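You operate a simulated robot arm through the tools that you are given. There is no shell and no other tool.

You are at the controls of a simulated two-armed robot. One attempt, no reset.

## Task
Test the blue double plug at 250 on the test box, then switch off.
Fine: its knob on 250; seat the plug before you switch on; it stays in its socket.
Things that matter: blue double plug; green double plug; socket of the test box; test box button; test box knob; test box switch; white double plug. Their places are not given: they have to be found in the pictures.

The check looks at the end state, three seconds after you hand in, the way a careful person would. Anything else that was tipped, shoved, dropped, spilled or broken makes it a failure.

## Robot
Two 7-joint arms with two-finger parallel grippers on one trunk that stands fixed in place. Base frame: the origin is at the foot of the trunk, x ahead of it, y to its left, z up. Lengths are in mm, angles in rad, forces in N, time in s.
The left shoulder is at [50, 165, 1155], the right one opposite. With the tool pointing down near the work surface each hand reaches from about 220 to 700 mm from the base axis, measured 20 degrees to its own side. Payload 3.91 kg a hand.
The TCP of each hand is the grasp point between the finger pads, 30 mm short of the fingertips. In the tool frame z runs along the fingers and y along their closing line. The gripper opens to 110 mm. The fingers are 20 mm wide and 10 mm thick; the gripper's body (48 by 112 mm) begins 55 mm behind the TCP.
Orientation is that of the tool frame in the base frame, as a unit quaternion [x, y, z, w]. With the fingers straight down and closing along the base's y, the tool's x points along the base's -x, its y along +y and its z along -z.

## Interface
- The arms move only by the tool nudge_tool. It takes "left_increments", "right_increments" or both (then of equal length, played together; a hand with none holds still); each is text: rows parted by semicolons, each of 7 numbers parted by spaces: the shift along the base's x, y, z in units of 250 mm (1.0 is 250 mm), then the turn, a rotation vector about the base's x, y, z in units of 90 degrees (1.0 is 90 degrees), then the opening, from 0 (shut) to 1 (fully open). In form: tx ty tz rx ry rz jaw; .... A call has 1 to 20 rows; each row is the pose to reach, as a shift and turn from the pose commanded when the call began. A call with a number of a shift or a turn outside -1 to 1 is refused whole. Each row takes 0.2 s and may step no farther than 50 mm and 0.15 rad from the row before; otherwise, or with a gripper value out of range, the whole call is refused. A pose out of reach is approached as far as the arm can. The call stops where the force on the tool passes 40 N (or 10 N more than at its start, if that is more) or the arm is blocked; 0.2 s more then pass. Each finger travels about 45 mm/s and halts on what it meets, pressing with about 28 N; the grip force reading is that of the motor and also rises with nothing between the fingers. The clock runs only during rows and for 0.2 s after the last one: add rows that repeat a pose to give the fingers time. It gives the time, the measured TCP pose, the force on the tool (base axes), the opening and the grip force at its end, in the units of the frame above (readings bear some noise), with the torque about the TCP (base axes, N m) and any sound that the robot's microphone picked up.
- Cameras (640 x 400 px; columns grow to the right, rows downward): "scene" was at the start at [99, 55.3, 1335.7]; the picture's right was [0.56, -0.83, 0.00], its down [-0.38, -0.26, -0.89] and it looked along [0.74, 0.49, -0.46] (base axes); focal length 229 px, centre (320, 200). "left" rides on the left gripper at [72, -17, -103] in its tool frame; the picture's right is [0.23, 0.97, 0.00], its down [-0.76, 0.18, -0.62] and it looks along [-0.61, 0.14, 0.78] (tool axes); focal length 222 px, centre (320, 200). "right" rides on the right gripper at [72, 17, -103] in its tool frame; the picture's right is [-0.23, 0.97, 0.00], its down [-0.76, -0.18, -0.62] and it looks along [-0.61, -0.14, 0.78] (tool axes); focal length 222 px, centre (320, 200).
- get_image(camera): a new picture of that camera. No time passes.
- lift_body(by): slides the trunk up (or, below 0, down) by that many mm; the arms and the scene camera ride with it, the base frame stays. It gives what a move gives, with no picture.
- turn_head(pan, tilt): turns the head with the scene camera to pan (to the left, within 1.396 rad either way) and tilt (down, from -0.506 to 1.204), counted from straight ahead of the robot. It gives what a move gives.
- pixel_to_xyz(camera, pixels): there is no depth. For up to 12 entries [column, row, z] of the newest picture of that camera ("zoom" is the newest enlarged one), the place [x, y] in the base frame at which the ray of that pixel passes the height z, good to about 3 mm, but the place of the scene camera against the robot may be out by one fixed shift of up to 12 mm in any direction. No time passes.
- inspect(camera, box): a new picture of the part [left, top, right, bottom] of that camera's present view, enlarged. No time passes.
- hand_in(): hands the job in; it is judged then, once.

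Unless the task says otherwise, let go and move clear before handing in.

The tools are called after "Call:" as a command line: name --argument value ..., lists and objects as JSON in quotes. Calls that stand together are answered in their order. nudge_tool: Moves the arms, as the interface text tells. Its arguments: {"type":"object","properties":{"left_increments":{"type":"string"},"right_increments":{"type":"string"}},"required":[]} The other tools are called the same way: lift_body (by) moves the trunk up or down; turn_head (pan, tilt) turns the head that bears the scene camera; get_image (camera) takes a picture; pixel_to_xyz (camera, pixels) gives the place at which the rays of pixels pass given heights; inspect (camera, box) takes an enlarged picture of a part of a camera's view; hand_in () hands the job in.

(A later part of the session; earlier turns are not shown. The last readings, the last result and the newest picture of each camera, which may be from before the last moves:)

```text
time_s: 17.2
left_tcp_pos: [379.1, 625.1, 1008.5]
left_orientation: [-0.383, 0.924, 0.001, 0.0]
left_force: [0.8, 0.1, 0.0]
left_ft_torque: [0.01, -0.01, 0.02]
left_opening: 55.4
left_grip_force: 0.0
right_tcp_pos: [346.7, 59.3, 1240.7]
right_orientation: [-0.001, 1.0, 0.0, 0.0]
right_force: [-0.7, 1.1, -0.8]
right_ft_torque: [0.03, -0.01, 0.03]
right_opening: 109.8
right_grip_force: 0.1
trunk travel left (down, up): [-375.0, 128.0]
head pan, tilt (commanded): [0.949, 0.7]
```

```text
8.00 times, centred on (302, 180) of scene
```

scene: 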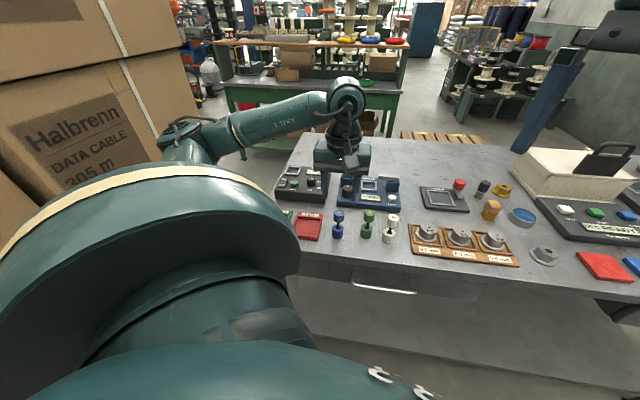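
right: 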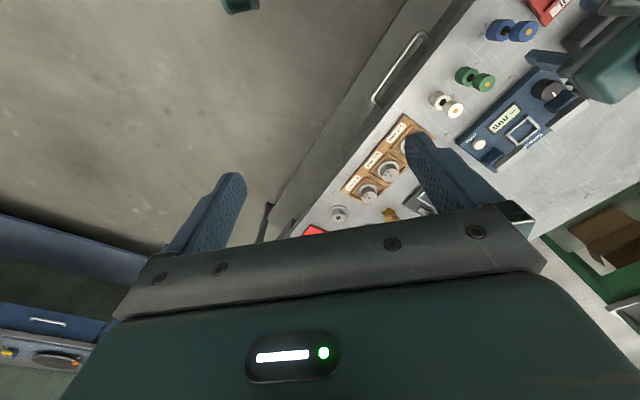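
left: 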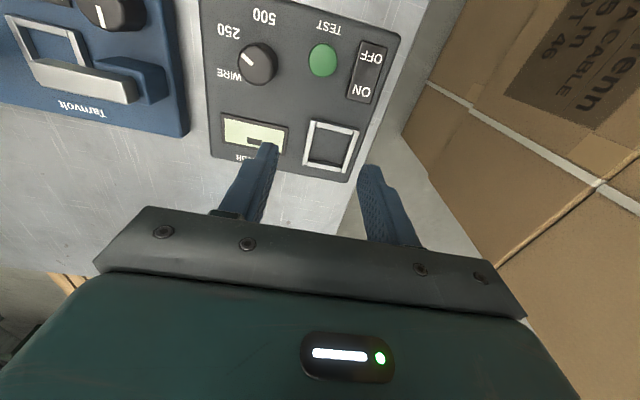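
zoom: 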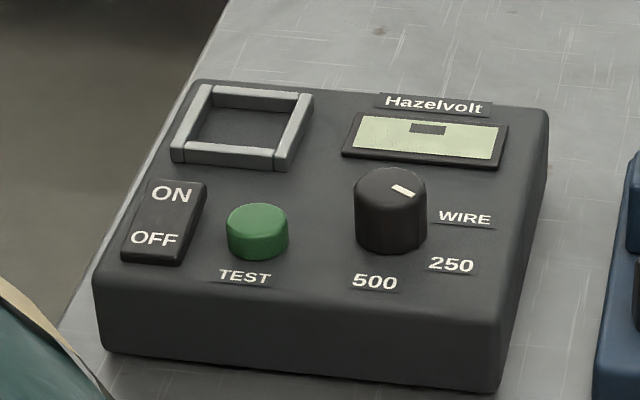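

The socket centre is at about (385.5,653), its inner opening about 35 mm, against a lower cylinder of about 29 mm. I will go back over the blue plug with the fingertips just above its top and check the centring.

Call:
nudge_tool --left_increments "-0.016 -0.17 0 0 0 0 0.5; -0.032 -0.34 0 0 0 0 0.5; -0.05 -0.51 0 0 0 0 0.5; -0.07 -0.68 0 0 0 0 0.5; -0.09 -0.85 0 0 0 0 0.5; -0.096 -0.992 0 0 0 0 0.5; -0.096 -0.992 -0.1 0 0 0 0.5; -0.096 -0.992 -0.17 0 0 0 0.5; -0.096 -0.992 -0.17 0 0 0 0.5"

Call:
inspect --camera "left" --box '[240, 90, 400, 210]'

Call:
inspect --camera "scene" --box '[300, 180, 400, 250]'

```text
time_s: 19.2
left_tcp_pos: [354.7, 377.7, 964.8]
left_orientation: [-0.383, 0.924, 0.0, 0.0]
left_force: [0.0, -0.1, -0.3]
left_ft_torque: [0.02, 0.01, -0.05]
left_opening: 55.0
left_grip_force: 0.0
right_tcp_pos: [347.6, 58.1, 1240.1]
right_orientation: [-0.001, 1.0, 0.001, 0.001]
right_force: [-0.5, -0.9, 0.5]
right_ft_torque: [0.04, 0.0, 0.01]
right_opening: 110.0
right_grip_force: 0.2
trunk travel left (down, up): [-375.0, 128.0]
head pan, tilt (commanded): [0.949, 0.7]
```

```text
3.33 times, centred on (320, 150) of left
```

zoom: 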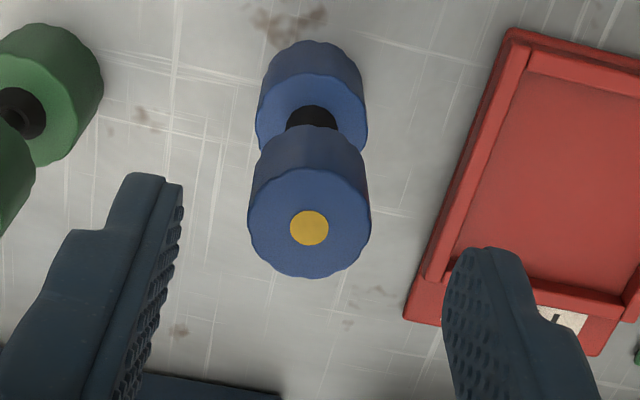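

```text
5.71 times, centred on (350, 215) of scene
```

zoom: 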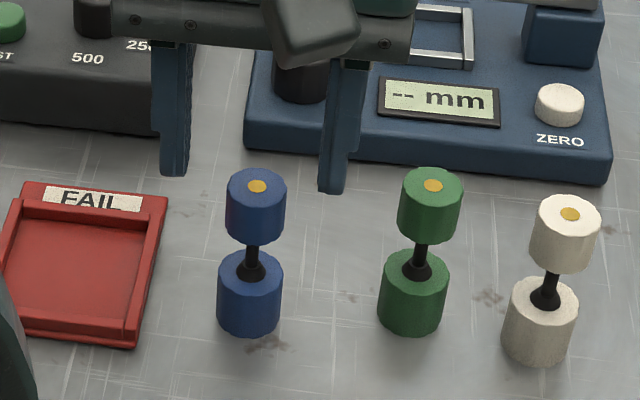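

The plug's dot at zoom (309,229) is about 2 mm toward the left finger from the midline. I will shift by about (+1.3,−1.3) mm and descend part way.

Call:
nudge_tool --left_increments "0.005 -0.005 -0.06 0 0 0 0.5; 0.005 -0.005 -0.12 0 0 0 0.5; 0.005 -0.005 -0.12 0 0 0 0.5"

Call:
inspect --camera "left" --box '[240, 100, 400, 220]'

Call:
inspect --camera "scene" --box '[310, 190, 380, 245]'

```text
time_s: 20.0
left_tcp_pos: [355.4, 376.0, 935.6]
left_orientation: [-0.383, 0.924, 0.001, 0.001]
left_force: [0.0, 0.0, -0.3]
left_ft_torque: [-0.01, -0.03, 0.0]
left_opening: 55.1
left_grip_force: 0.1
right_tcp_pos: [347.3, 58.3, 1241.7]
right_orientation: [0.0, 1.0, 0.001, -0.001]
right_force: [-0.5, -0.4, -0.6]
right_ft_torque: [0.0, 0.0, -0.01]
right_opening: 109.8
right_grip_force: 0.1
trunk travel left (down, up): [-375.0, 128.0]
head pan, tilt (commanded): [0.949, 0.7]
```

```text
3.33 times, centred on (320, 160) of left
```

zoom: 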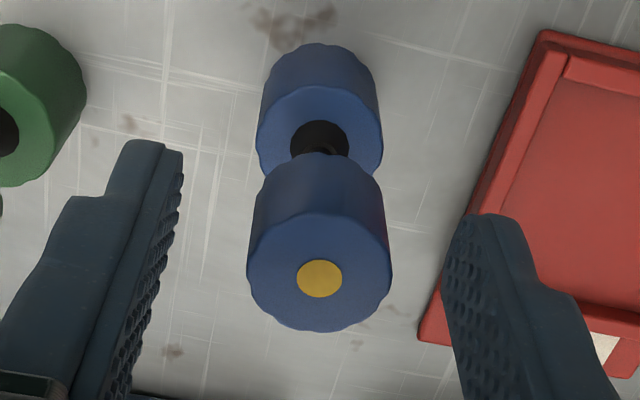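

```text
7.27 times, centred on (345, 218) of scene
```

zoom: 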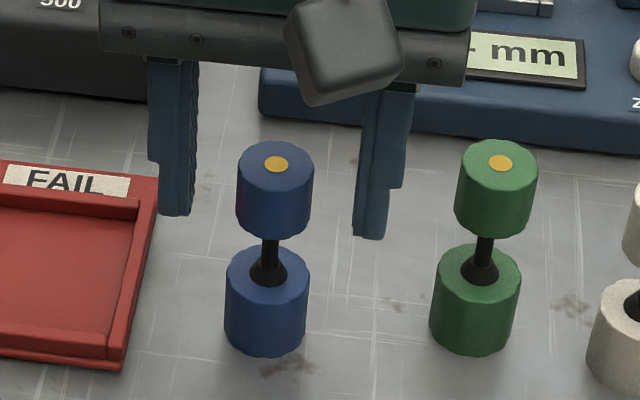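

The dot at zoom (320,279) now lies on the finger midline. I will descend to z≈913, which keeps the tips above the lower cylinder, and close on the upper cylinder.

Call:
nudge_tool --left_increments "0 0 -0.045 0 0 0 0.5; 0 0 -0.09 0 0 0 0.5; 0 0 -0.09 0 0 0 0.5; 0 0 -0.09 0 0 0 0.3; 0 0 -0.09 0 0 0 0.18; 0 0 -0.09 0 0 0 0.18; 0 0 -0.09 0 0 0 0.18; 0 0 -0.09 0 0 0 0.18"

Call:
inspect --camera "left" --box '[240, 100, 400, 220]'

Call:
inspect --camera "scene" --box '[310, 190, 380, 245]'

```text
time_s: 21.8
left_tcp_pos: [355.9, 377.2, 911.9]
left_orientation: [-0.383, 0.924, 0.0, 0.0]
left_force: [-1.3, 0.2, 0.3]
left_ft_torque: [-0.04, 0.03, -0.02]
left_opening: 24.7
left_grip_force: 27.9
right_tcp_pos: [346.6, 58.6, 1240.7]
right_orientation: [0.0, 1.0, 0.002, -0.001]
right_force: [0.1, 0.5, -0.9]
right_ft_torque: [-0.01, -0.03, -0.01]
right_opening: 109.9
right_grip_force: 0.0
trunk travel left (down, up): [-375.0, 128.0]
head pan, tilt (commanded): [0.949, 0.7]
```

```text
3.33 times, centred on (320, 160) of left
```

zoom: 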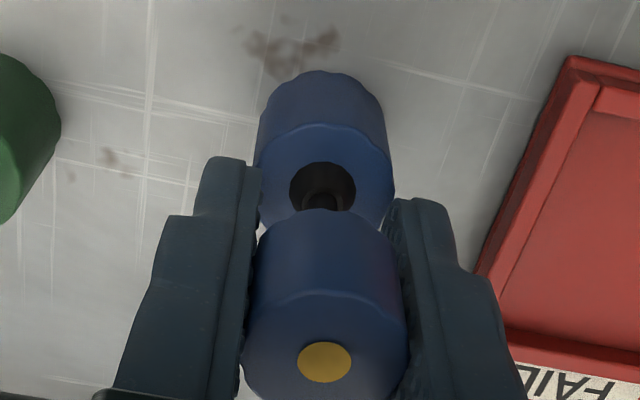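

```text
7.27 times, centred on (345, 218) of scene
```

zoom: 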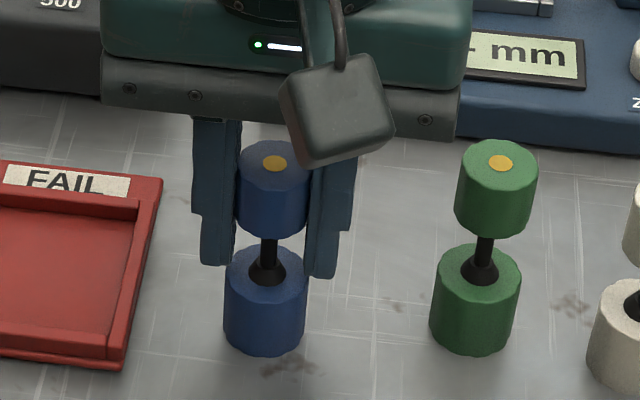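

The plug is gripped at 24.7 mm and still upright. I will lift it straight up 88 mm and check that it hangs cleanly.

Call:
nudge_tool --left_increments "0 0 0.03 0 0 0 0.18; 0 0 0.1 0 0 0 0.18; 0 0 0.2 0 0 0 0.18; 0 0 0.3 0 0 0 0.18; 0 0 0.35 0 0 0 0.18; 0 0 0.35 0 0 0 0.18"

Call:
get_image --camera "left"

Call:
inspect --camera "scene" --box '[290, 150, 400, 245]'

```text
time_s: 23.2
left_tcp_pos: [356.2, 376.7, 1000.9]
left_orientation: [-0.384, 0.923, 0.0, 0.0]
left_force: [0.5, -0.1, -1.6]
left_ft_torque: [-0.01, -0.02, 0.0]
left_opening: 24.7
left_grip_force: 28.2
right_tcp_pos: [346.4, 58.7, 1240.5]
right_orientation: [0.0, 1.0, 0.001, 0.0]
right_force: [-0.2, 0.0, -0.5]
right_ft_torque: [0.01, 0.03, -0.05]
right_opening: 110.0
right_grip_force: 0.0
trunk travel left (down, up): [-375.0, 128.0]
head pan, tilt (commanded): [0.949, 0.7]
```

```text
taken
```

left: 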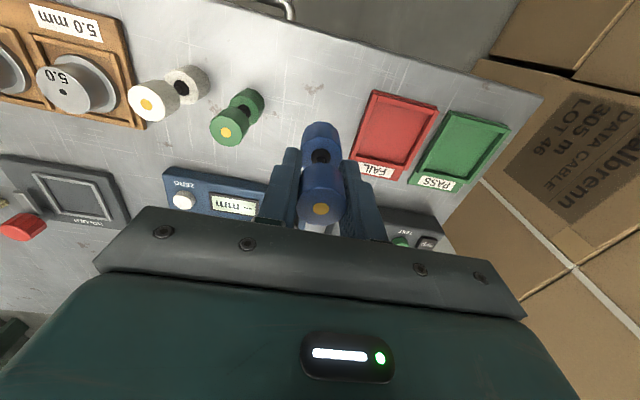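

```text
4.21 times, centred on (345, 198) of scene
```

zoom: 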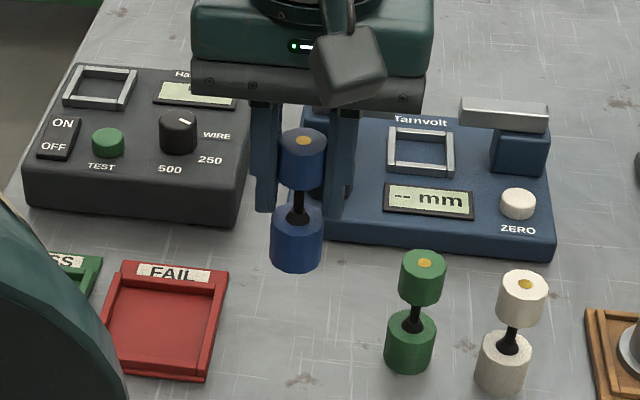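

The plug hangs straight in the hand and the other plugs are undisturbed. I will carry it at this height toward the socket.

Call:
nudge_tool --left_increments "0.01 0.13 0 0 0 0 0.18; 0.025 0.28 0 0 0 0 0.18; 0.04 0.43 0 0 0 0 0.18; 0.055 0.58 0 0 0 0 0.18; 0.07 0.73 0 0 0 0 0.18; 0.085 0.86 0 0 0 0 0.18; 0.1 0.95 0 0 0 0 0.18; 0.1 0.95 0 0 0 0 0.18"

Call:
get_image --camera "left"

Call:
inspect --camera "scene" --box '[255, 130, 345, 205]'

```text
time_s: 25.0
left_tcp_pos: [379.0, 616.9, 1002.9]
left_orientation: [-0.383, 0.924, 0.0, 0.0]
left_force: [0.8, -0.4, -2.1]
left_ft_torque: [0.0, -0.02, 0.02]
left_opening: 24.9
left_grip_force: 28.1
right_tcp_pos: [346.1, 58.2, 1240.3]
right_orientation: [0.001, 1.0, 0.0, 0.0]
right_force: [-0.2, 0.4, 0.1]
right_ft_torque: [-0.02, 0.0, 0.02]
right_opening: 110.2
right_grip_force: 0.1
trunk travel left (down, up): [-375.0, 128.0]
head pan, tilt (commanded): [0.949, 0.7]
```

```text
taken
```

left: 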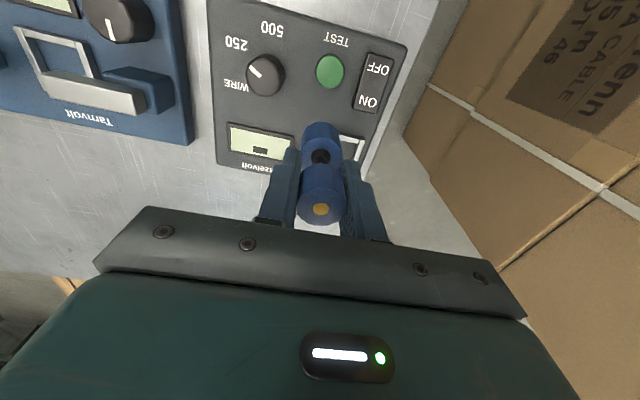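

```text
5.33 times, centred on (300, 168) of scene
```

zoom: 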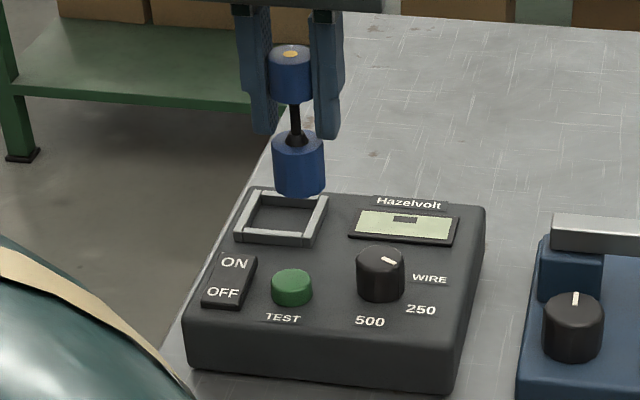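

The plug hangs near the socket, and the socket is partly visible behind it at left (350,150). I will move to right above the socket centre at (385.5,653).

Call:
nudge_tool --left_increments "0.013 0.07 0 0 0 0 0.18; 0.026 0.144 0 0 0 0 0.18; 0.026 0.144 -0.04 0 0 0 0.18; 0.026 0.144 -0.08 0 0 0 0.18; 0.026 0.144 -0.08 0 0 0 0.18"

Call:
inspect --camera "left" --box '[240, 70, 420, 200]'

Call:
inspect --camera "scene" --box '[265, 135, 335, 190]'

```text
time_s: 26.2
left_tcp_pos: [386.4, 649.5, 979.5]
left_orientation: [-0.383, 0.924, 0.0, -0.001]
left_force: [-0.6, 0.1, -1.7]
left_ft_torque: [-0.05, 0.0, 0.03]
left_opening: 24.8
left_grip_force: 28.0
right_tcp_pos: [347.7, 58.9, 1242.2]
right_orientation: [0.0, 1.0, 0.001, 0.0]
right_force: [-0.7, 0.4, -0.2]
right_ft_torque: [0.0, 0.02, -0.01]
right_opening: 109.9
right_grip_force: 0.0
trunk travel left (down, up): [-375.0, 128.0]
head pan, tilt (commanded): [0.949, 0.7]
```

```text
3.08 times, centred on (330, 135) of left
```

zoom: 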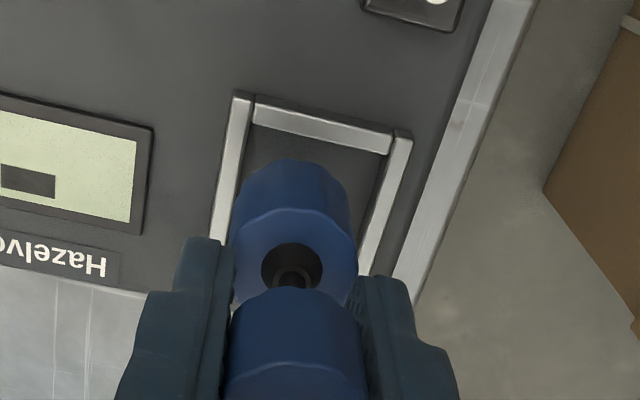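

```text
7.27 times, centred on (300, 162) of scene
```

zoom: 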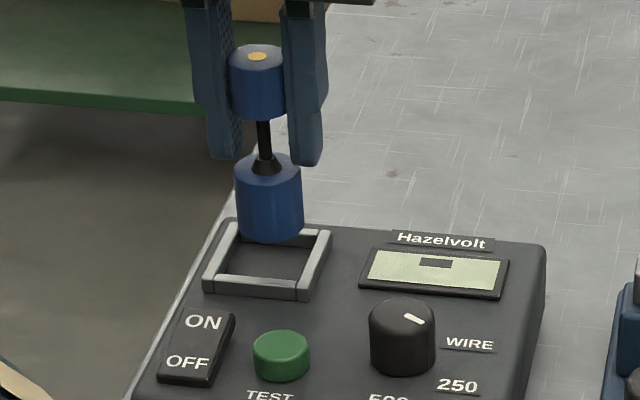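

From the near corners of the frame at zoom (235,92) and (412,135), the plug sits about 3 mm too far toward the display side. I will shift by (−1.9,+2.7) mm and lower a little.

Call:
nudge_tool --left_increments "-0.004 0.006 0 0 0 0 0.18; -0.0075 0.011 -0.015 0 0 0 0.18; -0.0075 0.011 -0.03 0 0 0 0.18; -0.0075 0.011 -0.03 0 0 0 0.18"

Call:
inspect --camera "left" --box '[270, 80, 390, 170]'

Call:
inspect --camera "scene" --box '[275, 145, 325, 185]'

```text
time_s: 27.2
left_tcp_pos: [385.7, 653.8, 972.6]
left_orientation: [-0.384, 0.924, 0.001, 0.0]
left_force: [-0.4, -0.1, -1.7]
left_ft_torque: [0.0, -0.02, 0.0]
left_opening: 24.8
left_grip_force: 28.4
right_tcp_pos: [345.9, 59.3, 1240.7]
right_orientation: [0.0, 1.0, 0.001, 0.0]
right_force: [-0.3, 0.1, 0.1]
right_ft_torque: [0.0, -0.02, -0.01]
right_opening: 110.1
right_grip_force: 0.0
trunk travel left (down, up): [-375.0, 128.0]
head pan, tilt (commanded): [0.949, 0.7]
```

```text
4.44 times, centred on (330, 125) of left
```

zoom: 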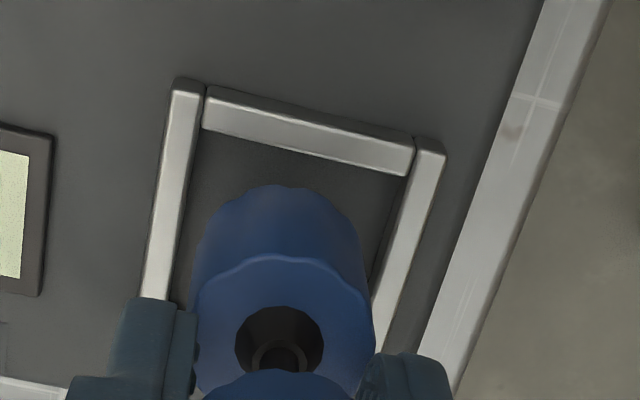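

```text
10.00 times, centred on (300, 165) of scene
```

zoom: 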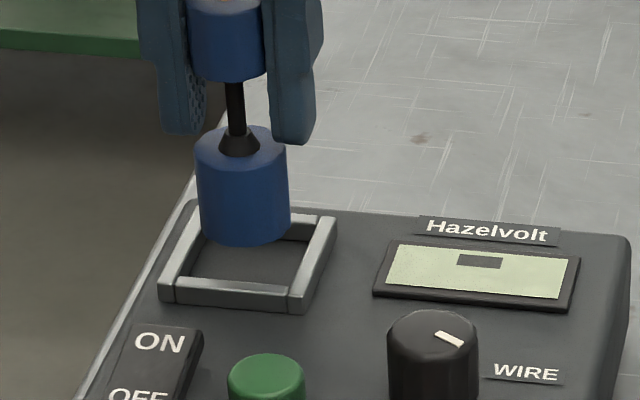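

The frame corners and the scene view both show the plug about 2 mm too far from the robot. I will shift by (−0.8,−1.8) mm and lower by 6 mm.

Call:
nudge_tool --left_increments "-0.003 -0.007 0 0 0 0 0.18; -0.003 -0.007 -0.012 0 0 0 0.18; -0.003 -0.007 -0.024 0 0 0 0.18; -0.003 -0.007 -0.024 0 0 0 0.18"

Call:
inspect --camera "left" --box '[270, 80, 390, 170]'

Call:
inspect --camera "scene" --box '[275, 145, 325, 185]'

```text
time_s: 28.2
left_tcp_pos: [384.1, 651.2, 967.2]
left_orientation: [-0.383, 0.924, 0.0, 0.001]
left_force: [0.6, -0.4, -0.6]
left_ft_torque: [-0.04, 0.01, 0.0]
left_opening: 24.8
left_grip_force: 28.2
right_tcp_pos: [346.8, 58.8, 1241.3]
right_orientation: [0.001, 1.0, 0.001, 0.001]
right_force: [0.1, 0.5, -0.1]
right_ft_torque: [-0.03, 0.01, 0.0]
right_opening: 109.9
right_grip_force: 0.1
trunk travel left (down, up): [-375.0, 128.0]
head pan, tilt (commanded): [0.949, 0.7]
```

```text
4.44 times, centred on (330, 125) of left
```

zoom: 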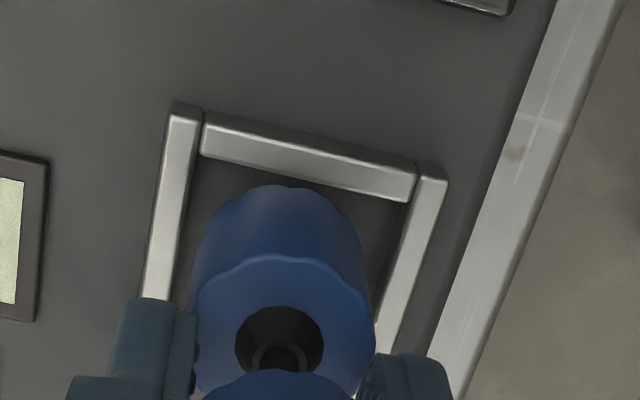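

```text
10.00 times, centred on (300, 165) of scene
```

zoom: 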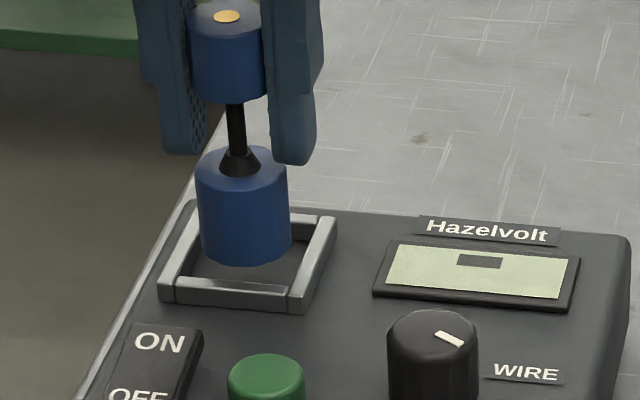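

The plug's base is now at about frame-top height and within 1 mm of the socket centre in both views. I will lower in small steps and watch the force.

Call:
nudge_tool --left_increments "0 0 -0.008 0 0 0 0.18; 0 0 -0.016 0 0 0 0.18; 0 0 -0.024 0 0 0 0.18; 0 0 -0.024 0 0 0 0.18"

Call:
inspect --camera "left" --box '[270, 80, 390, 170]'

Call:
inspect --camera "scene" --box '[275, 145, 325, 185]'

```text
time_s: 29.2
left_tcp_pos: [384.5, 651.9, 962.2]
left_orientation: [-0.383, 0.924, 0.0, 0.002]
left_force: [2.3, -1.1, 3.8]
left_ft_torque: [-0.07, -0.03, 0.02]
left_opening: 24.8
left_grip_force: 28.1
right_tcp_pos: [347.7, 59.1, 1240.8]
right_orientation: [0.0, 1.0, 0.001, 0.0]
right_force: [-0.1, 0.2, 0.4]
right_ft_torque: [0.02, -0.02, 0.02]
right_opening: 110.2
right_grip_force: 0.1
trunk travel left (down, up): [-375.0, 128.0]
head pan, tilt (commanded): [0.949, 0.7]
```

```text
4.44 times, centred on (330, 125) of left
```

zoom: 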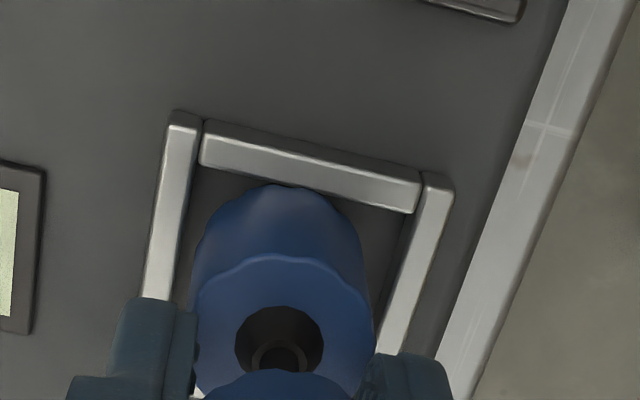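

```text
10.00 times, centred on (300, 165) of scene
```

zoom: 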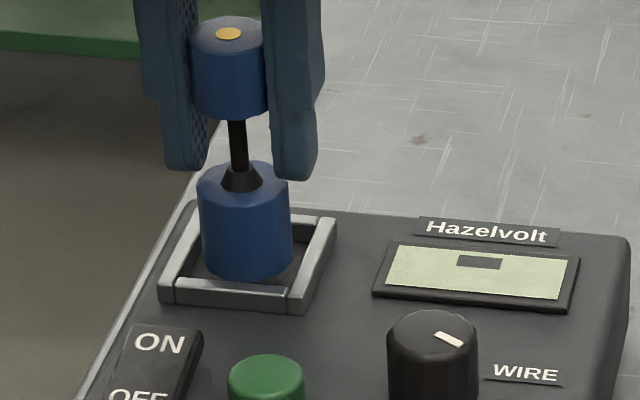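

The force rose to about +5 N and the base sits about 6 mm below the frame top, so it is probably on the socket floor. I will press down 1.5 mm more to confirm it is seated.

Call:
nudge_tool --left_increments "0 0 -0.003 0 0 0 0.18; 0 0 -0.006 0 0 0 0.18; 0 0 -0.006 0 0 0 0.18"

Call:
inspect --camera "scene" --box '[275, 145, 325, 185]'

```text
time_s: 30.0
left_tcp_pos: [384.7, 650.9, 961.0]
left_orientation: [-0.385, 0.923, 0.0, 0.001]
left_force: [-0.9, -0.6, 10.8]
left_ft_torque: [-0.18, 0.14, 0.0]
left_opening: 25.1
left_grip_force: 27.9
right_tcp_pos: [347.1, 57.4, 1241.8]
right_orientation: [0.001, 1.0, 0.001, 0.001]
right_force: [0.3, -0.1, -0.4]
right_ft_torque: [0.0, -0.03, 0.01]
right_opening: 110.1
right_grip_force: 0.1
trunk travel left (down, up): [-375.0, 128.0]
head pan, tilt (commanded): [0.949, 0.7]
```

```text
10.00 times, centred on (300, 165) of scene
```

zoom: 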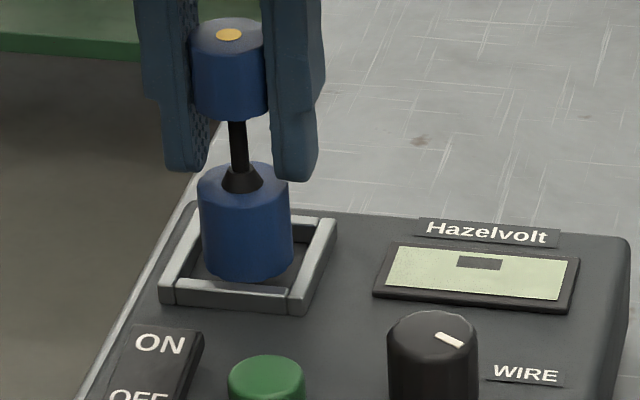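

The vertical force is now about 12 N with little movement, but the torque hints the load is toward the near side. I will zoom in closely to check whether the base is inside the frame or caught on the near bar.

Call:
inspect --camera "scene" --box '[288, 160, 312, 178]'

Call:
inspect --camera "left" --box '[285, 95, 365, 155]'

```text
16.00 times, centred on (300, 169) of scene
```

zoom: 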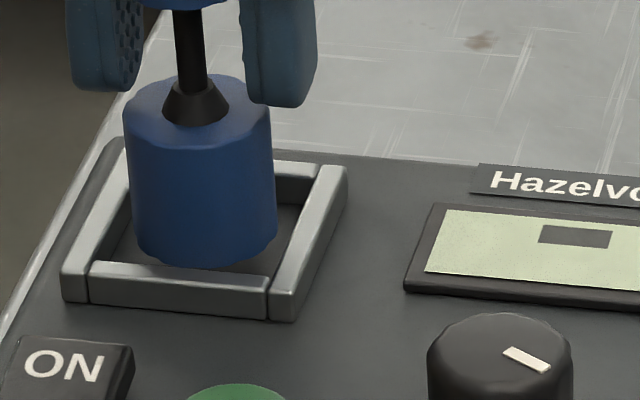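

```text
6.67 times, centred on (325, 125) of left
```

zoom: 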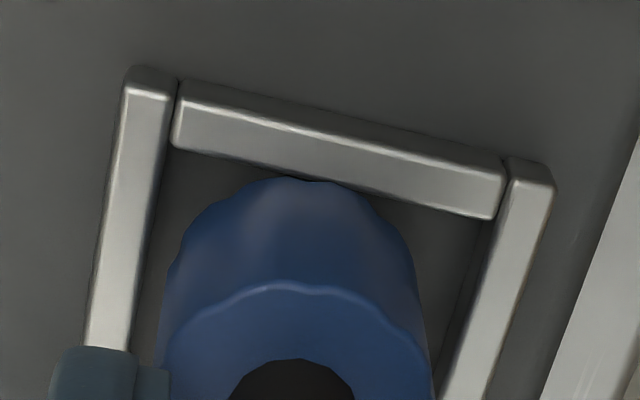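

The base looks inside the frame but very close to the near bar's inner edge. I will ease up 2 mm, shift 1.5 mm away from the near bar, and lower again to see whether it drops deeper.

Call:
nudge_tool --left_increments "0 0 0.01 0 0 0 0.18; 0.004 0.005 0.01 0 0 0 0.18; 0.004 0.005 0.004 0 0 0 0.18; 0.004 0.005 -0.002 0 0 0 0.18; 0.004 0.005 -0.006 0 0 0 0.18; 0.004 0.005 -0.006 0 0 0 0.18"

Call:
inspect --camera "scene" --box '[288, 160, 312, 178]'

Call:
inspect --camera "left" --box '[285, 95, 365, 155]'

```text
time_s: 31.4
left_tcp_pos: [385.1, 653.5, 957.5]
left_orientation: [-0.383, 0.924, 0.001, 0.0]
left_force: [0.5, 0.9, -1.1]
left_ft_torque: [-0.02, 0.0, 0.0]
left_opening: 24.8
left_grip_force: 28.5
right_tcp_pos: [347.9, 59.4, 1241.1]
right_orientation: [0.0, 1.0, 0.001, 0.0]
right_force: [0.3, -1.3, -1.1]
right_ft_torque: [-0.02, 0.03, 0.02]
right_opening: 109.8
right_grip_force: 0.0
trunk travel left (down, up): [-375.0, 128.0]
head pan, tilt (commanded): [0.949, 0.7]
```

```text
16.00 times, centred on (300, 169) of scene
```

zoom: 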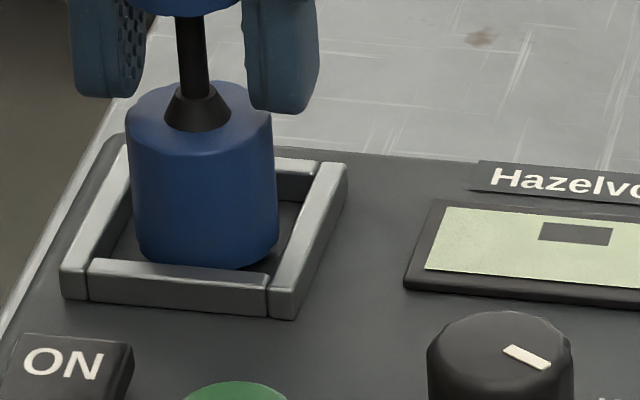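

```text
6.67 times, centred on (325, 125) of left
```

zoom: 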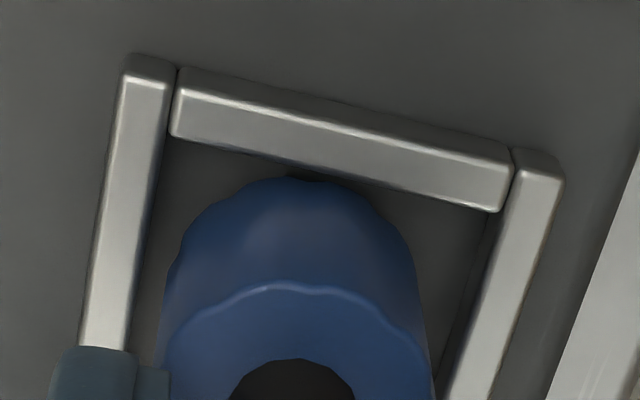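

It now sits 3.5 mm lower at z=957.5 with no contact force, so it had been caught on the near bar. I will keep lowering gently to the floor.

Call:
nudge_tool --left_increments "0 0 -0.006 0 0 0 0.18; 0 0 -0.012 0 0 0 0.18; 0 0 -0.012 0 0 0 0.18"

Call:
inspect --camera "scene" --box '[288, 160, 312, 178]'

Call:
inspect --camera "left" --box '[285, 95, 365, 155]'

```text
time_s: 32.2
left_tcp_pos: [385.8, 652.3, 954.8]
left_orientation: [-0.384, 0.923, 0.0, 0.001]
left_force: [0.6, 0.0, -1.1]
left_ft_torque: [0.01, 0.02, 0.03]
left_opening: 25.0
left_grip_force: 27.9
right_tcp_pos: [348.2, 58.3, 1240.6]
right_orientation: [0.0, 1.0, 0.001, 0.0]
right_force: [0.3, 0.7, 0.9]
right_ft_torque: [-0.03, -0.03, 0.0]
right_opening: 109.8
right_grip_force: 0.1
trunk travel left (down, up): [-375.0, 128.0]
head pan, tilt (commanded): [0.949, 0.7]
```

```text
16.00 times, centred on (300, 169) of scene
```

zoom: 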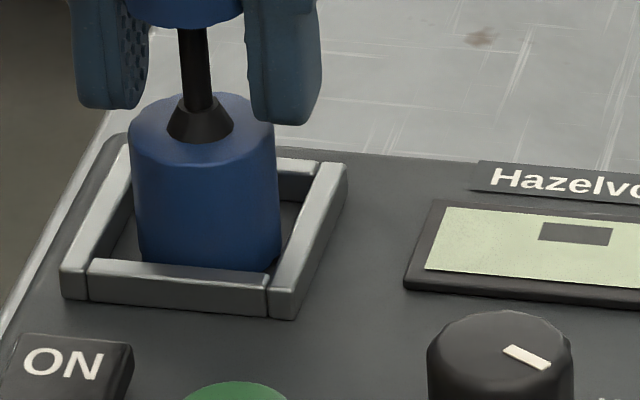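

```text
6.67 times, centred on (325, 125) of left
```

zoom: 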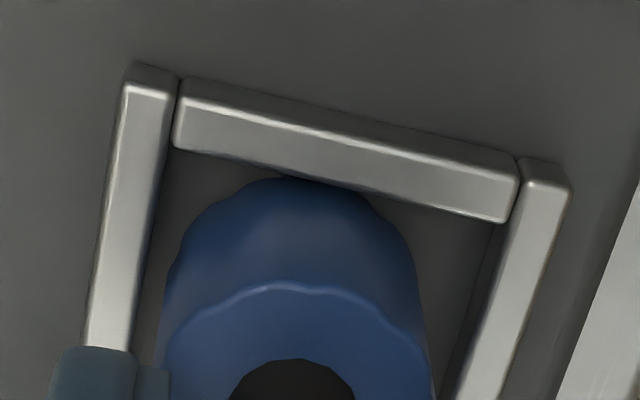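

The base is now hidden behind the near bar, so it is inside the frame, with still no contact force at z=954.8. I will nudge 0.8 mm toward the wider gap and lower further.

Call:
nudge_tool --left_increments "-0.003 0.003 -0.003 0 0 0 0.18; -0.003 0.003 -0.007 0 0 0 0.18; -0.003 0.003 -0.011 0 0 0 0.18; -0.003 0.003 -0.011 0 0 0 0.18"

Call:
inspect --camera "scene" --box '[288, 160, 312, 178]'

```text
time_s: 33.2
left_tcp_pos: [385.0, 653.1, 953.0]
left_orientation: [-0.384, 0.923, 0.001, 0.001]
left_force: [0.9, 2.3, 5.9]
left_ft_torque: [0.04, -0.03, 0.02]
left_opening: 24.8
left_grip_force: 28.1
right_tcp_pos: [346.7, 57.1, 1241.5]
right_orientation: [0.0, 1.0, 0.002, 0.001]
right_force: [0.5, -0.2, -1.0]
right_ft_torque: [-0.02, -0.01, 0.02]
right_opening: 110.1
right_grip_force: 0.1
trunk travel left (down, up): [-375.0, 128.0]
head pan, tilt (commanded): [0.949, 0.7]
```

```text
16.00 times, centred on (300, 169) of scene
```

zoom: 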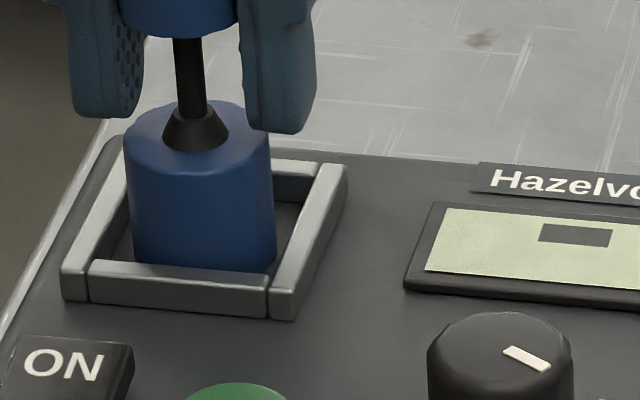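

The contact is now central, with Fz about 7 N above the hanging weight and near-zero torque at z=953, so the plug is on the socket floor. I will press 1 mm more to confirm, then open the jaw gently.

Call:
nudge_tool --left_increments "0 0 -0.004 0 0 0 0.18; 0 0 -0.004 0 0 0 0.18"

```text
time_s: 33.8
left_tcp_pos: [383.6, 653.7, 952.6]
left_orientation: [-0.384, 0.923, 0.001, 0.002]
left_force: [3.7, 4.1, 12.8]
left_ft_torque: [0.12, -0.09, 0.0]
left_opening: 24.4
left_grip_force: 27.9
right_tcp_pos: [346.7, 57.2, 1241.2]
right_orientation: [0.0, 1.0, 0.0, 0.0]
right_force: [0.3, -0.4, 0.2]
right_ft_torque: [0.0, 0.01, -0.01]
right_opening: 110.0
right_grip_force: 0.1
trunk travel left (down, up): [-375.0, 128.0]
head pan, tilt (commanded): [0.949, 0.7]
```

The firm stop confirms the floor. I will ease off 1 mm, open the jaw and rise straight up clear of the plug.

Call:
nudge_tool --left_increments "0 0 0.004 0 0 0 0.18; 0 0 0.004 0 0 0 0.26; 0 0 0.004 0 0 0 0.34; 0 0 0.004 0 0 0 0.42; 0 0 0.004 0 0 0 0.42; 0 0 0.004 0 0 0 0.42"

Call:
inspect --camera "scene" --box '[275, 140, 325, 180]'

Call:
inspect --camera "left" --box '[260, 95, 390, 215]'

```text
time_s: 35.2
left_tcp_pos: [385.9, 654.2, 952.6]
left_orientation: [-0.383, 0.924, 0.0, 0.0]
left_force: [-1.0, -0.6, 0.6]
left_ft_torque: [0.01, 0.0, -0.01]
left_opening: 46.1
left_grip_force: 0.0
right_tcp_pos: [347.0, 59.2, 1240.7]
right_orientation: [-0.001, 1.0, 0.001, 0.0]
right_force: [0.0, -0.1, 0.5]
right_ft_torque: [-0.01, -0.01, 0.0]
right_opening: 109.7
right_grip_force: 0.0
trunk travel left (down, up): [-375.0, 128.0]
head pan, tilt (commanded): [0.949, 0.7]
```

```text
10.00 times, centred on (300, 160) of scene
```

zoom: 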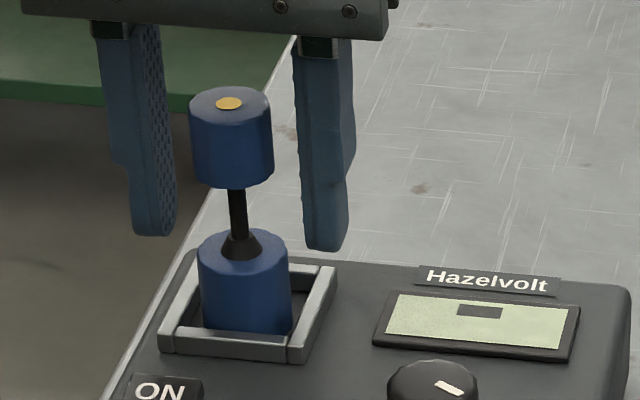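

```text
3.33 times, centred on (325, 155) of left
```

zoom: 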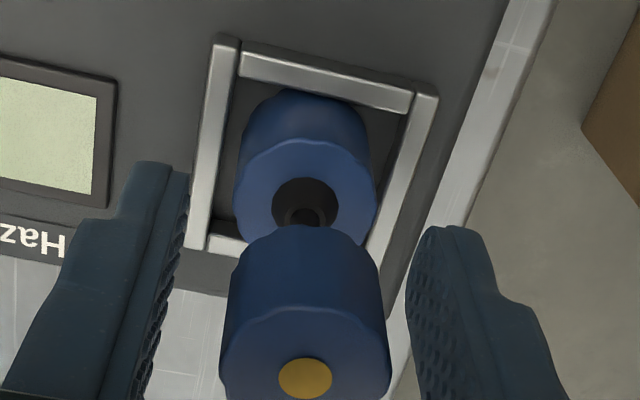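

The plug stands upright in the socket, free of the fingers. I will rise straight up.

Call:
nudge_tool --left_increments "0 0 0.06 0 0 0 0.42; 0 0 0.14 0 0 0 0.42; 0 0 0.22 0 0 0 0.42; 0 0 0.3 0 0 0 0.42; 0 0 0.3 0 0 0 0.42"

Call:
inspect --camera "scene" --box '[265, 135, 345, 205]'

Call:
get_image --camera "left"

```text
time_s: 36.4
left_tcp_pos: [384.8, 655.3, 1024.7]
left_orientation: [-0.384, 0.923, 0.0, 0.0]
left_force: [0.2, 0.8, -0.1]
left_ft_torque: [0.01, 0.01, -0.02]
left_opening: 46.2
left_grip_force: 0.1
right_tcp_pos: [348.4, 59.0, 1240.8]
right_orientation: [0.0, 1.0, 0.001, 0.0]
right_force: [0.2, -1.4, -0.8]
right_ft_torque: [-0.01, -0.01, 0.03]
right_opening: 110.0
right_grip_force: 0.1
trunk travel left (down, up): [-375.0, 128.0]
head pan, tilt (commanded): [0.949, 0.7]
```

```text
5.71 times, centred on (305, 170) of scene
```

zoom: 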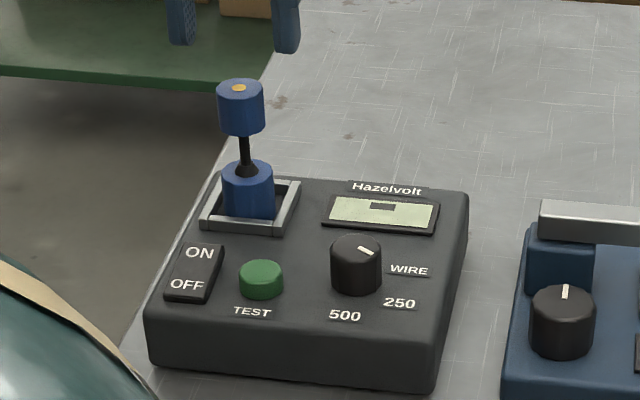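

```text
taken
```

left: 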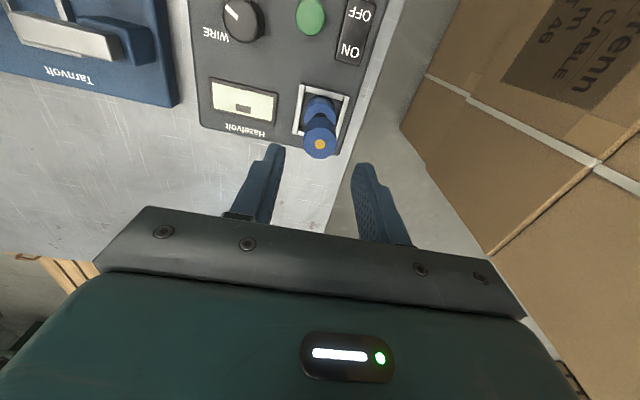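

The plug stands seated and the knob still points at 250. Next I will close the fingers and hover over the ON end of the switch, near (334,624).

Call:
nudge_tool --left_increments "-0.1 -0.06 0 0 0 0 0.2; -0.204 -0.124 0 0 0 0 0; -0.204 -0.124 -0.05 0 0 0 0; -0.204 -0.124 -0.1 0 0 0 0; -0.204 -0.124 -0.1 0 0 0 0; -0.204 -0.124 -0.1 0 0 0 0"

Call:
inspect --camera "left" --box '[240, 80, 400, 200]'

Call:
inspect --camera "scene" --box '[265, 135, 345, 205]'

```text
time_s: 37.8
left_tcp_pos: [332.9, 621.8, 1001.4]
left_orientation: [-0.383, 0.924, 0.0, 0.0]
left_force: [0.3, 0.4, 0.2]
left_ft_torque: [-0.01, 0.01, 0.03]
left_opening: 0.0
left_grip_force: 28.2
right_tcp_pos: [346.5, 58.2, 1241.2]
right_orientation: [-0.002, 1.0, 0.001, 0.0]
right_force: [-0.4, -0.4, 0.6]
right_ft_torque: [0.0, 0.02, 0.02]
right_opening: 110.1
right_grip_force: 0.0
trunk travel left (down, up): [-375.0, 128.0]
head pan, tilt (commanded): [0.949, 0.7]
```

```text
3.33 times, centred on (320, 140) of left
```

zoom: 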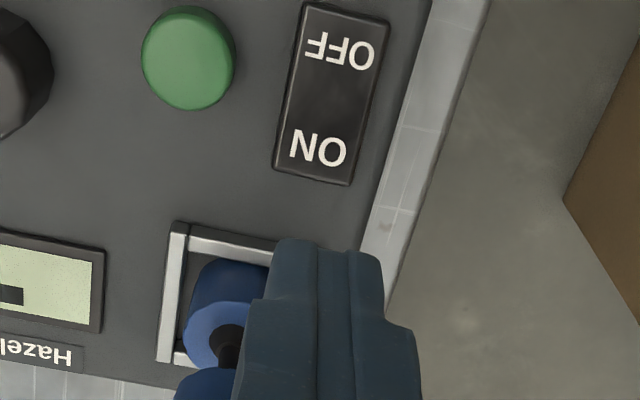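

```text
5.71 times, centred on (305, 170) of scene
```

zoom: 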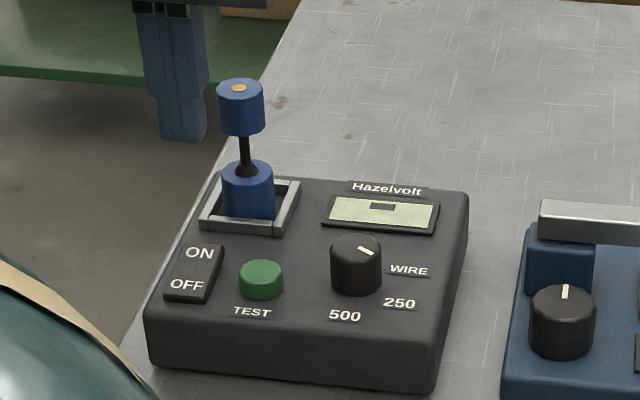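

The ON label at zoom (318,148) lies almost exactly below the fingertips, and the whole tip footprint fits on the ON half. I will shift about 2 mm toward its outer end and descend to just above it.

Call:
nudge_tool --left_increments "0.008 0.003 -0.1 0 0 0 0; 0.008 0.003 -0.2 0 0 0 0; 0.008 0.003 -0.25 0 0 0 0; 0.008 0.003 -0.25 0 0 0 0"

Call:
inspect --camera "left" --box '[240, 100, 400, 220]'

Call:
inspect --camera "scene" --box '[270, 150, 330, 200]'

```text
time_s: 38.8
left_tcp_pos: [336.1, 620.8, 939.1]
left_orientation: [-0.384, 0.923, 0.001, 0.0]
left_force: [-0.8, 0.1, 0.6]
left_ft_torque: [0.06, -0.01, 0.0]
left_opening: 0.0
left_grip_force: 28.1
right_tcp_pos: [347.7, 58.8, 1241.7]
right_orientation: [-0.001, 1.0, 0.001, 0.0]
right_force: [-0.5, 0.2, 0.6]
right_ft_torque: [0.01, 0.01, 0.03]
right_opening: 110.2
right_grip_force: 0.1
trunk travel left (down, up): [-375.0, 128.0]
head pan, tilt (commanded): [0.949, 0.7]
```

```text
3.33 times, centred on (320, 160) of left
```

zoom: 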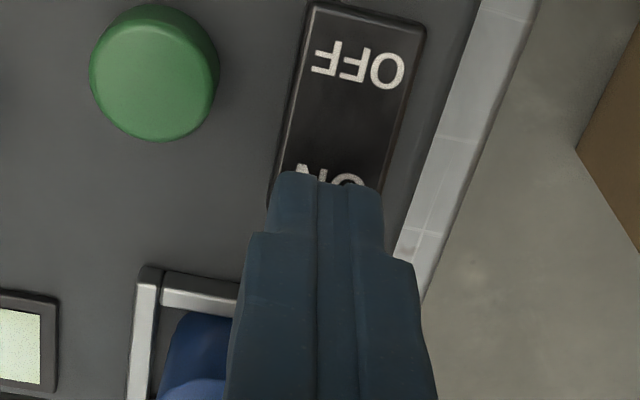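

```text
8.00 times, centred on (300, 175) of scene
```

zoom: 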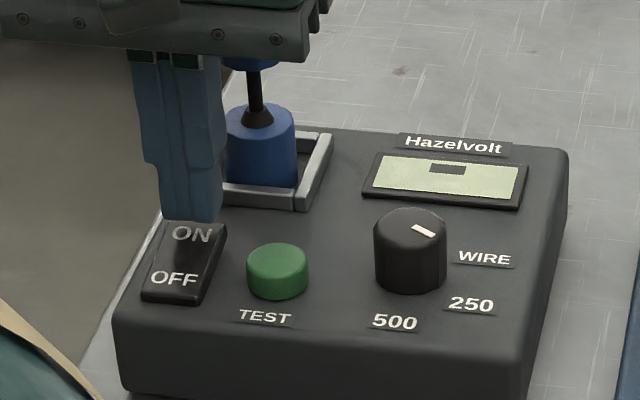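

The closed fingertips are over the ON end at tip height about 909. I will press down in small steps and watch for force, sound and display changes.

Call:
nudge_tool --left_increments "0 0 -0.01 0 0 0 0; 0 0 -0.02 0 0 0 0; 0 0 -0.03 0 0 0 0; 0 0 -0.03 0 0 0 0"

Call:
inspect --camera "scene" --box '[270, 150, 330, 200]'

```text
time_s: 39.8
left_tcp_pos: [336.2, 623.4, 930.9]
left_orientation: [-0.383, 0.924, -0.001, 0.0]
left_force: [0.6, 0.5, 1.8]
left_ft_torque: [0.02, 0.0, -0.02]
left_opening: 0.0
left_grip_force: 28.4
right_tcp_pos: [346.9, 58.3, 1240.8]
right_orientation: [0.0, 1.0, 0.001, 0.0]
right_force: [0.7, -0.6, 1.1]
right_ft_torque: [0.03, 0.02, 0.01]
right_opening: 109.9
right_grip_force: 0.1
trunk travel left (down, up): [-375.0, 128.0]
head pan, tilt (commanded): [0.949, 0.7]
```

```text
8.00 times, centred on (300, 175) of scene
```

zoom: 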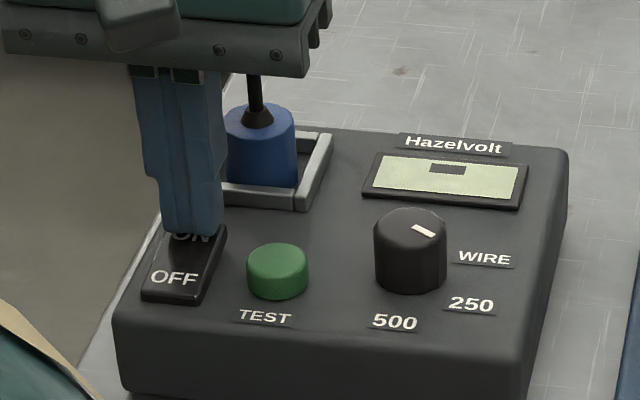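

There is only a hint of contact at tip height about 901. I will continue pressing in 2 mm steps.

Call:
nudge_tool --left_increments "0 0 -0.008 0 0 0 0; 0 0 -0.016 0 0 0 0; 0 0 -0.016 0 0 0 0"

Call:
inspect --camera "scene" --box '[270, 150, 330, 200]'

```text
time_s: 40.6
left_tcp_pos: [336.5, 623.3, 927.4]
left_orientation: [-0.383, 0.924, 0.001, 0.002]
left_force: [1.7, 0.7, 3.0]
left_ft_torque: [0.02, -0.04, 0.01]
left_opening: 0.0
left_grip_force: 28.1
right_tcp_pos: [347.2, 59.1, 1240.5]
right_orientation: [-0.001, 1.0, 0.0, 0.002]
right_force: [0.3, -0.4, -0.3]
right_ft_torque: [-0.02, 0.01, 0.01]
right_opening: 110.3
right_grip_force: 0.0
trunk travel left (down, up): [-375.0, 128.0]
head pan, tilt (commanded): [0.949, 0.7]
```

```text
8.00 times, centred on (300, 175) of scene
```

zoom: 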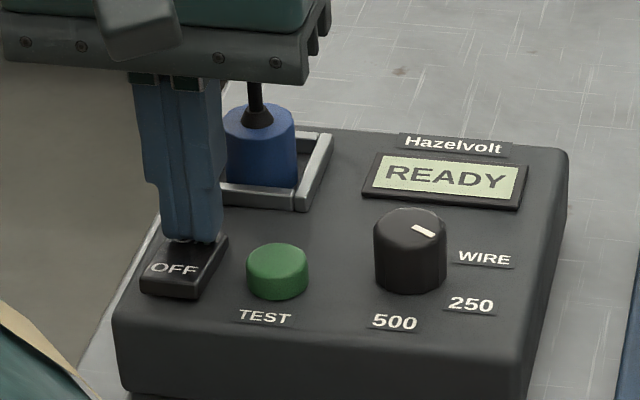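

The display now reads READY and the rocker has tipped to ON. I will rise and move over the TEST button near (349,584).

Call:
nudge_tool --left_increments "0 0 0.08 0 0 0 0; 0 0 0.2 0 0 0 0; 0.026 -0.077 0.2 0 0 0 0; 0.053 -0.154 0.2 0 0 0 0; 0.053 -0.154 0.2 0 0 0 0"

Call:
inspect --camera "left" --box '[240, 80, 400, 200]'

Call:
inspect --camera "scene" --box '[265, 140, 345, 205]'

```text
time_s: 41.8
left_tcp_pos: [349.0, 583.8, 981.3]
left_orientation: [-0.384, 0.923, -0.001, 0.0]
left_force: [0.3, 0.1, 0.0]
left_ft_torque: [-0.03, 0.0, -0.02]
left_opening: 0.0
left_grip_force: 27.5
right_tcp_pos: [348.1, 59.0, 1240.8]
right_orientation: [0.0, 1.0, 0.0, 0.001]
right_force: [0.0, 0.0, 0.5]
right_ft_torque: [-0.01, -0.02, 0.01]
right_opening: 110.0
right_grip_force: 0.0
trunk travel left (down, up): [-375.0, 128.0]
head pan, tilt (commanded): [0.949, 0.7]
```

```text
3.33 times, centred on (320, 140) of left
```

zoom: 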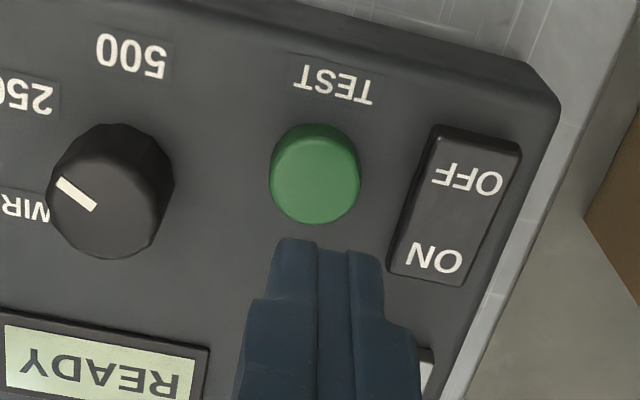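

```text
6.15 times, centred on (305, 172) of scene
```

zoom: 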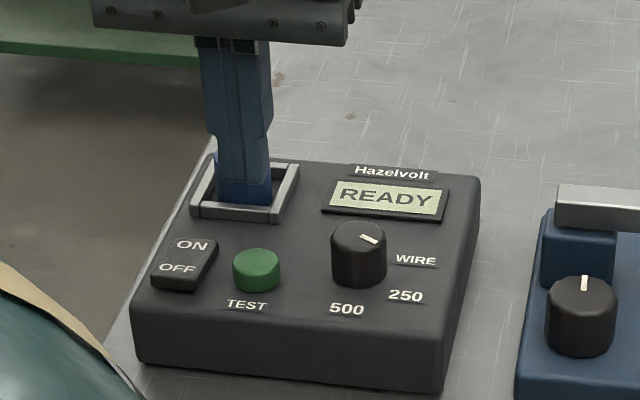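

The button top at zoom (315,180) is within 2.5 mm of being below the tips, and the display still reads READY. I will shift 2 mm and descend to just above it.

Call:
nudge_tool --left_increments "0.008 0 -0.09 0 0 0 0; 0.008 0 -0.17 0 0 0 0; 0.008 0 -0.18 0 0 0 0"

Call:
inspect --camera "scene" --box '[270, 150, 330, 200]'

Call:
inspect --camera "left" --box '[240, 100, 400, 220]'

```text
time_s: 42.6
left_tcp_pos: [350.6, 585.1, 935.4]
left_orientation: [-0.383, 0.924, 0.0, 0.0]
left_force: [0.3, -0.3, -0.2]
left_ft_torque: [0.04, 0.03, -0.02]
left_opening: 0.0
left_grip_force: 27.8
right_tcp_pos: [346.7, 58.3, 1241.3]
right_orientation: [0.0, 1.0, 0.001, 0.0]
right_force: [0.7, 0.0, -0.5]
right_ft_torque: [-0.01, 0.01, 0.0]
right_opening: 110.0
right_grip_force: 0.1
trunk travel left (down, up): [-375.0, 128.0]
head pan, tilt (commanded): [0.949, 0.7]
```

```text
8.00 times, centred on (300, 175) of scene
```

zoom: 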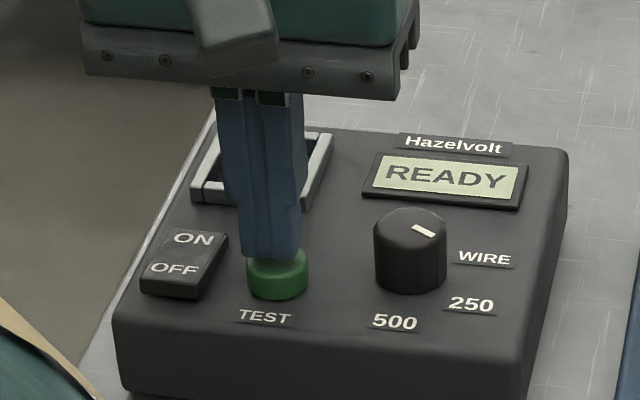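

```text
3.33 times, centred on (320, 160) of left
```

zoom: 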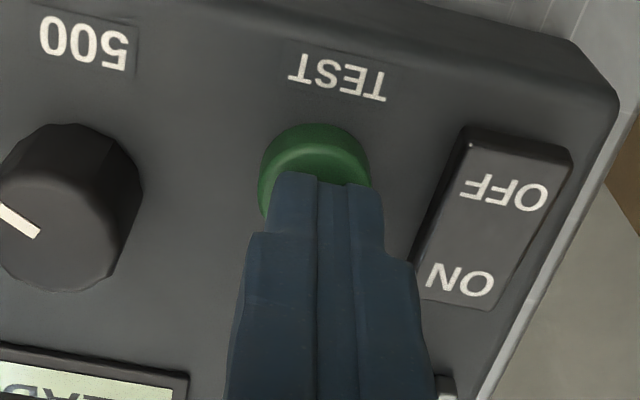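

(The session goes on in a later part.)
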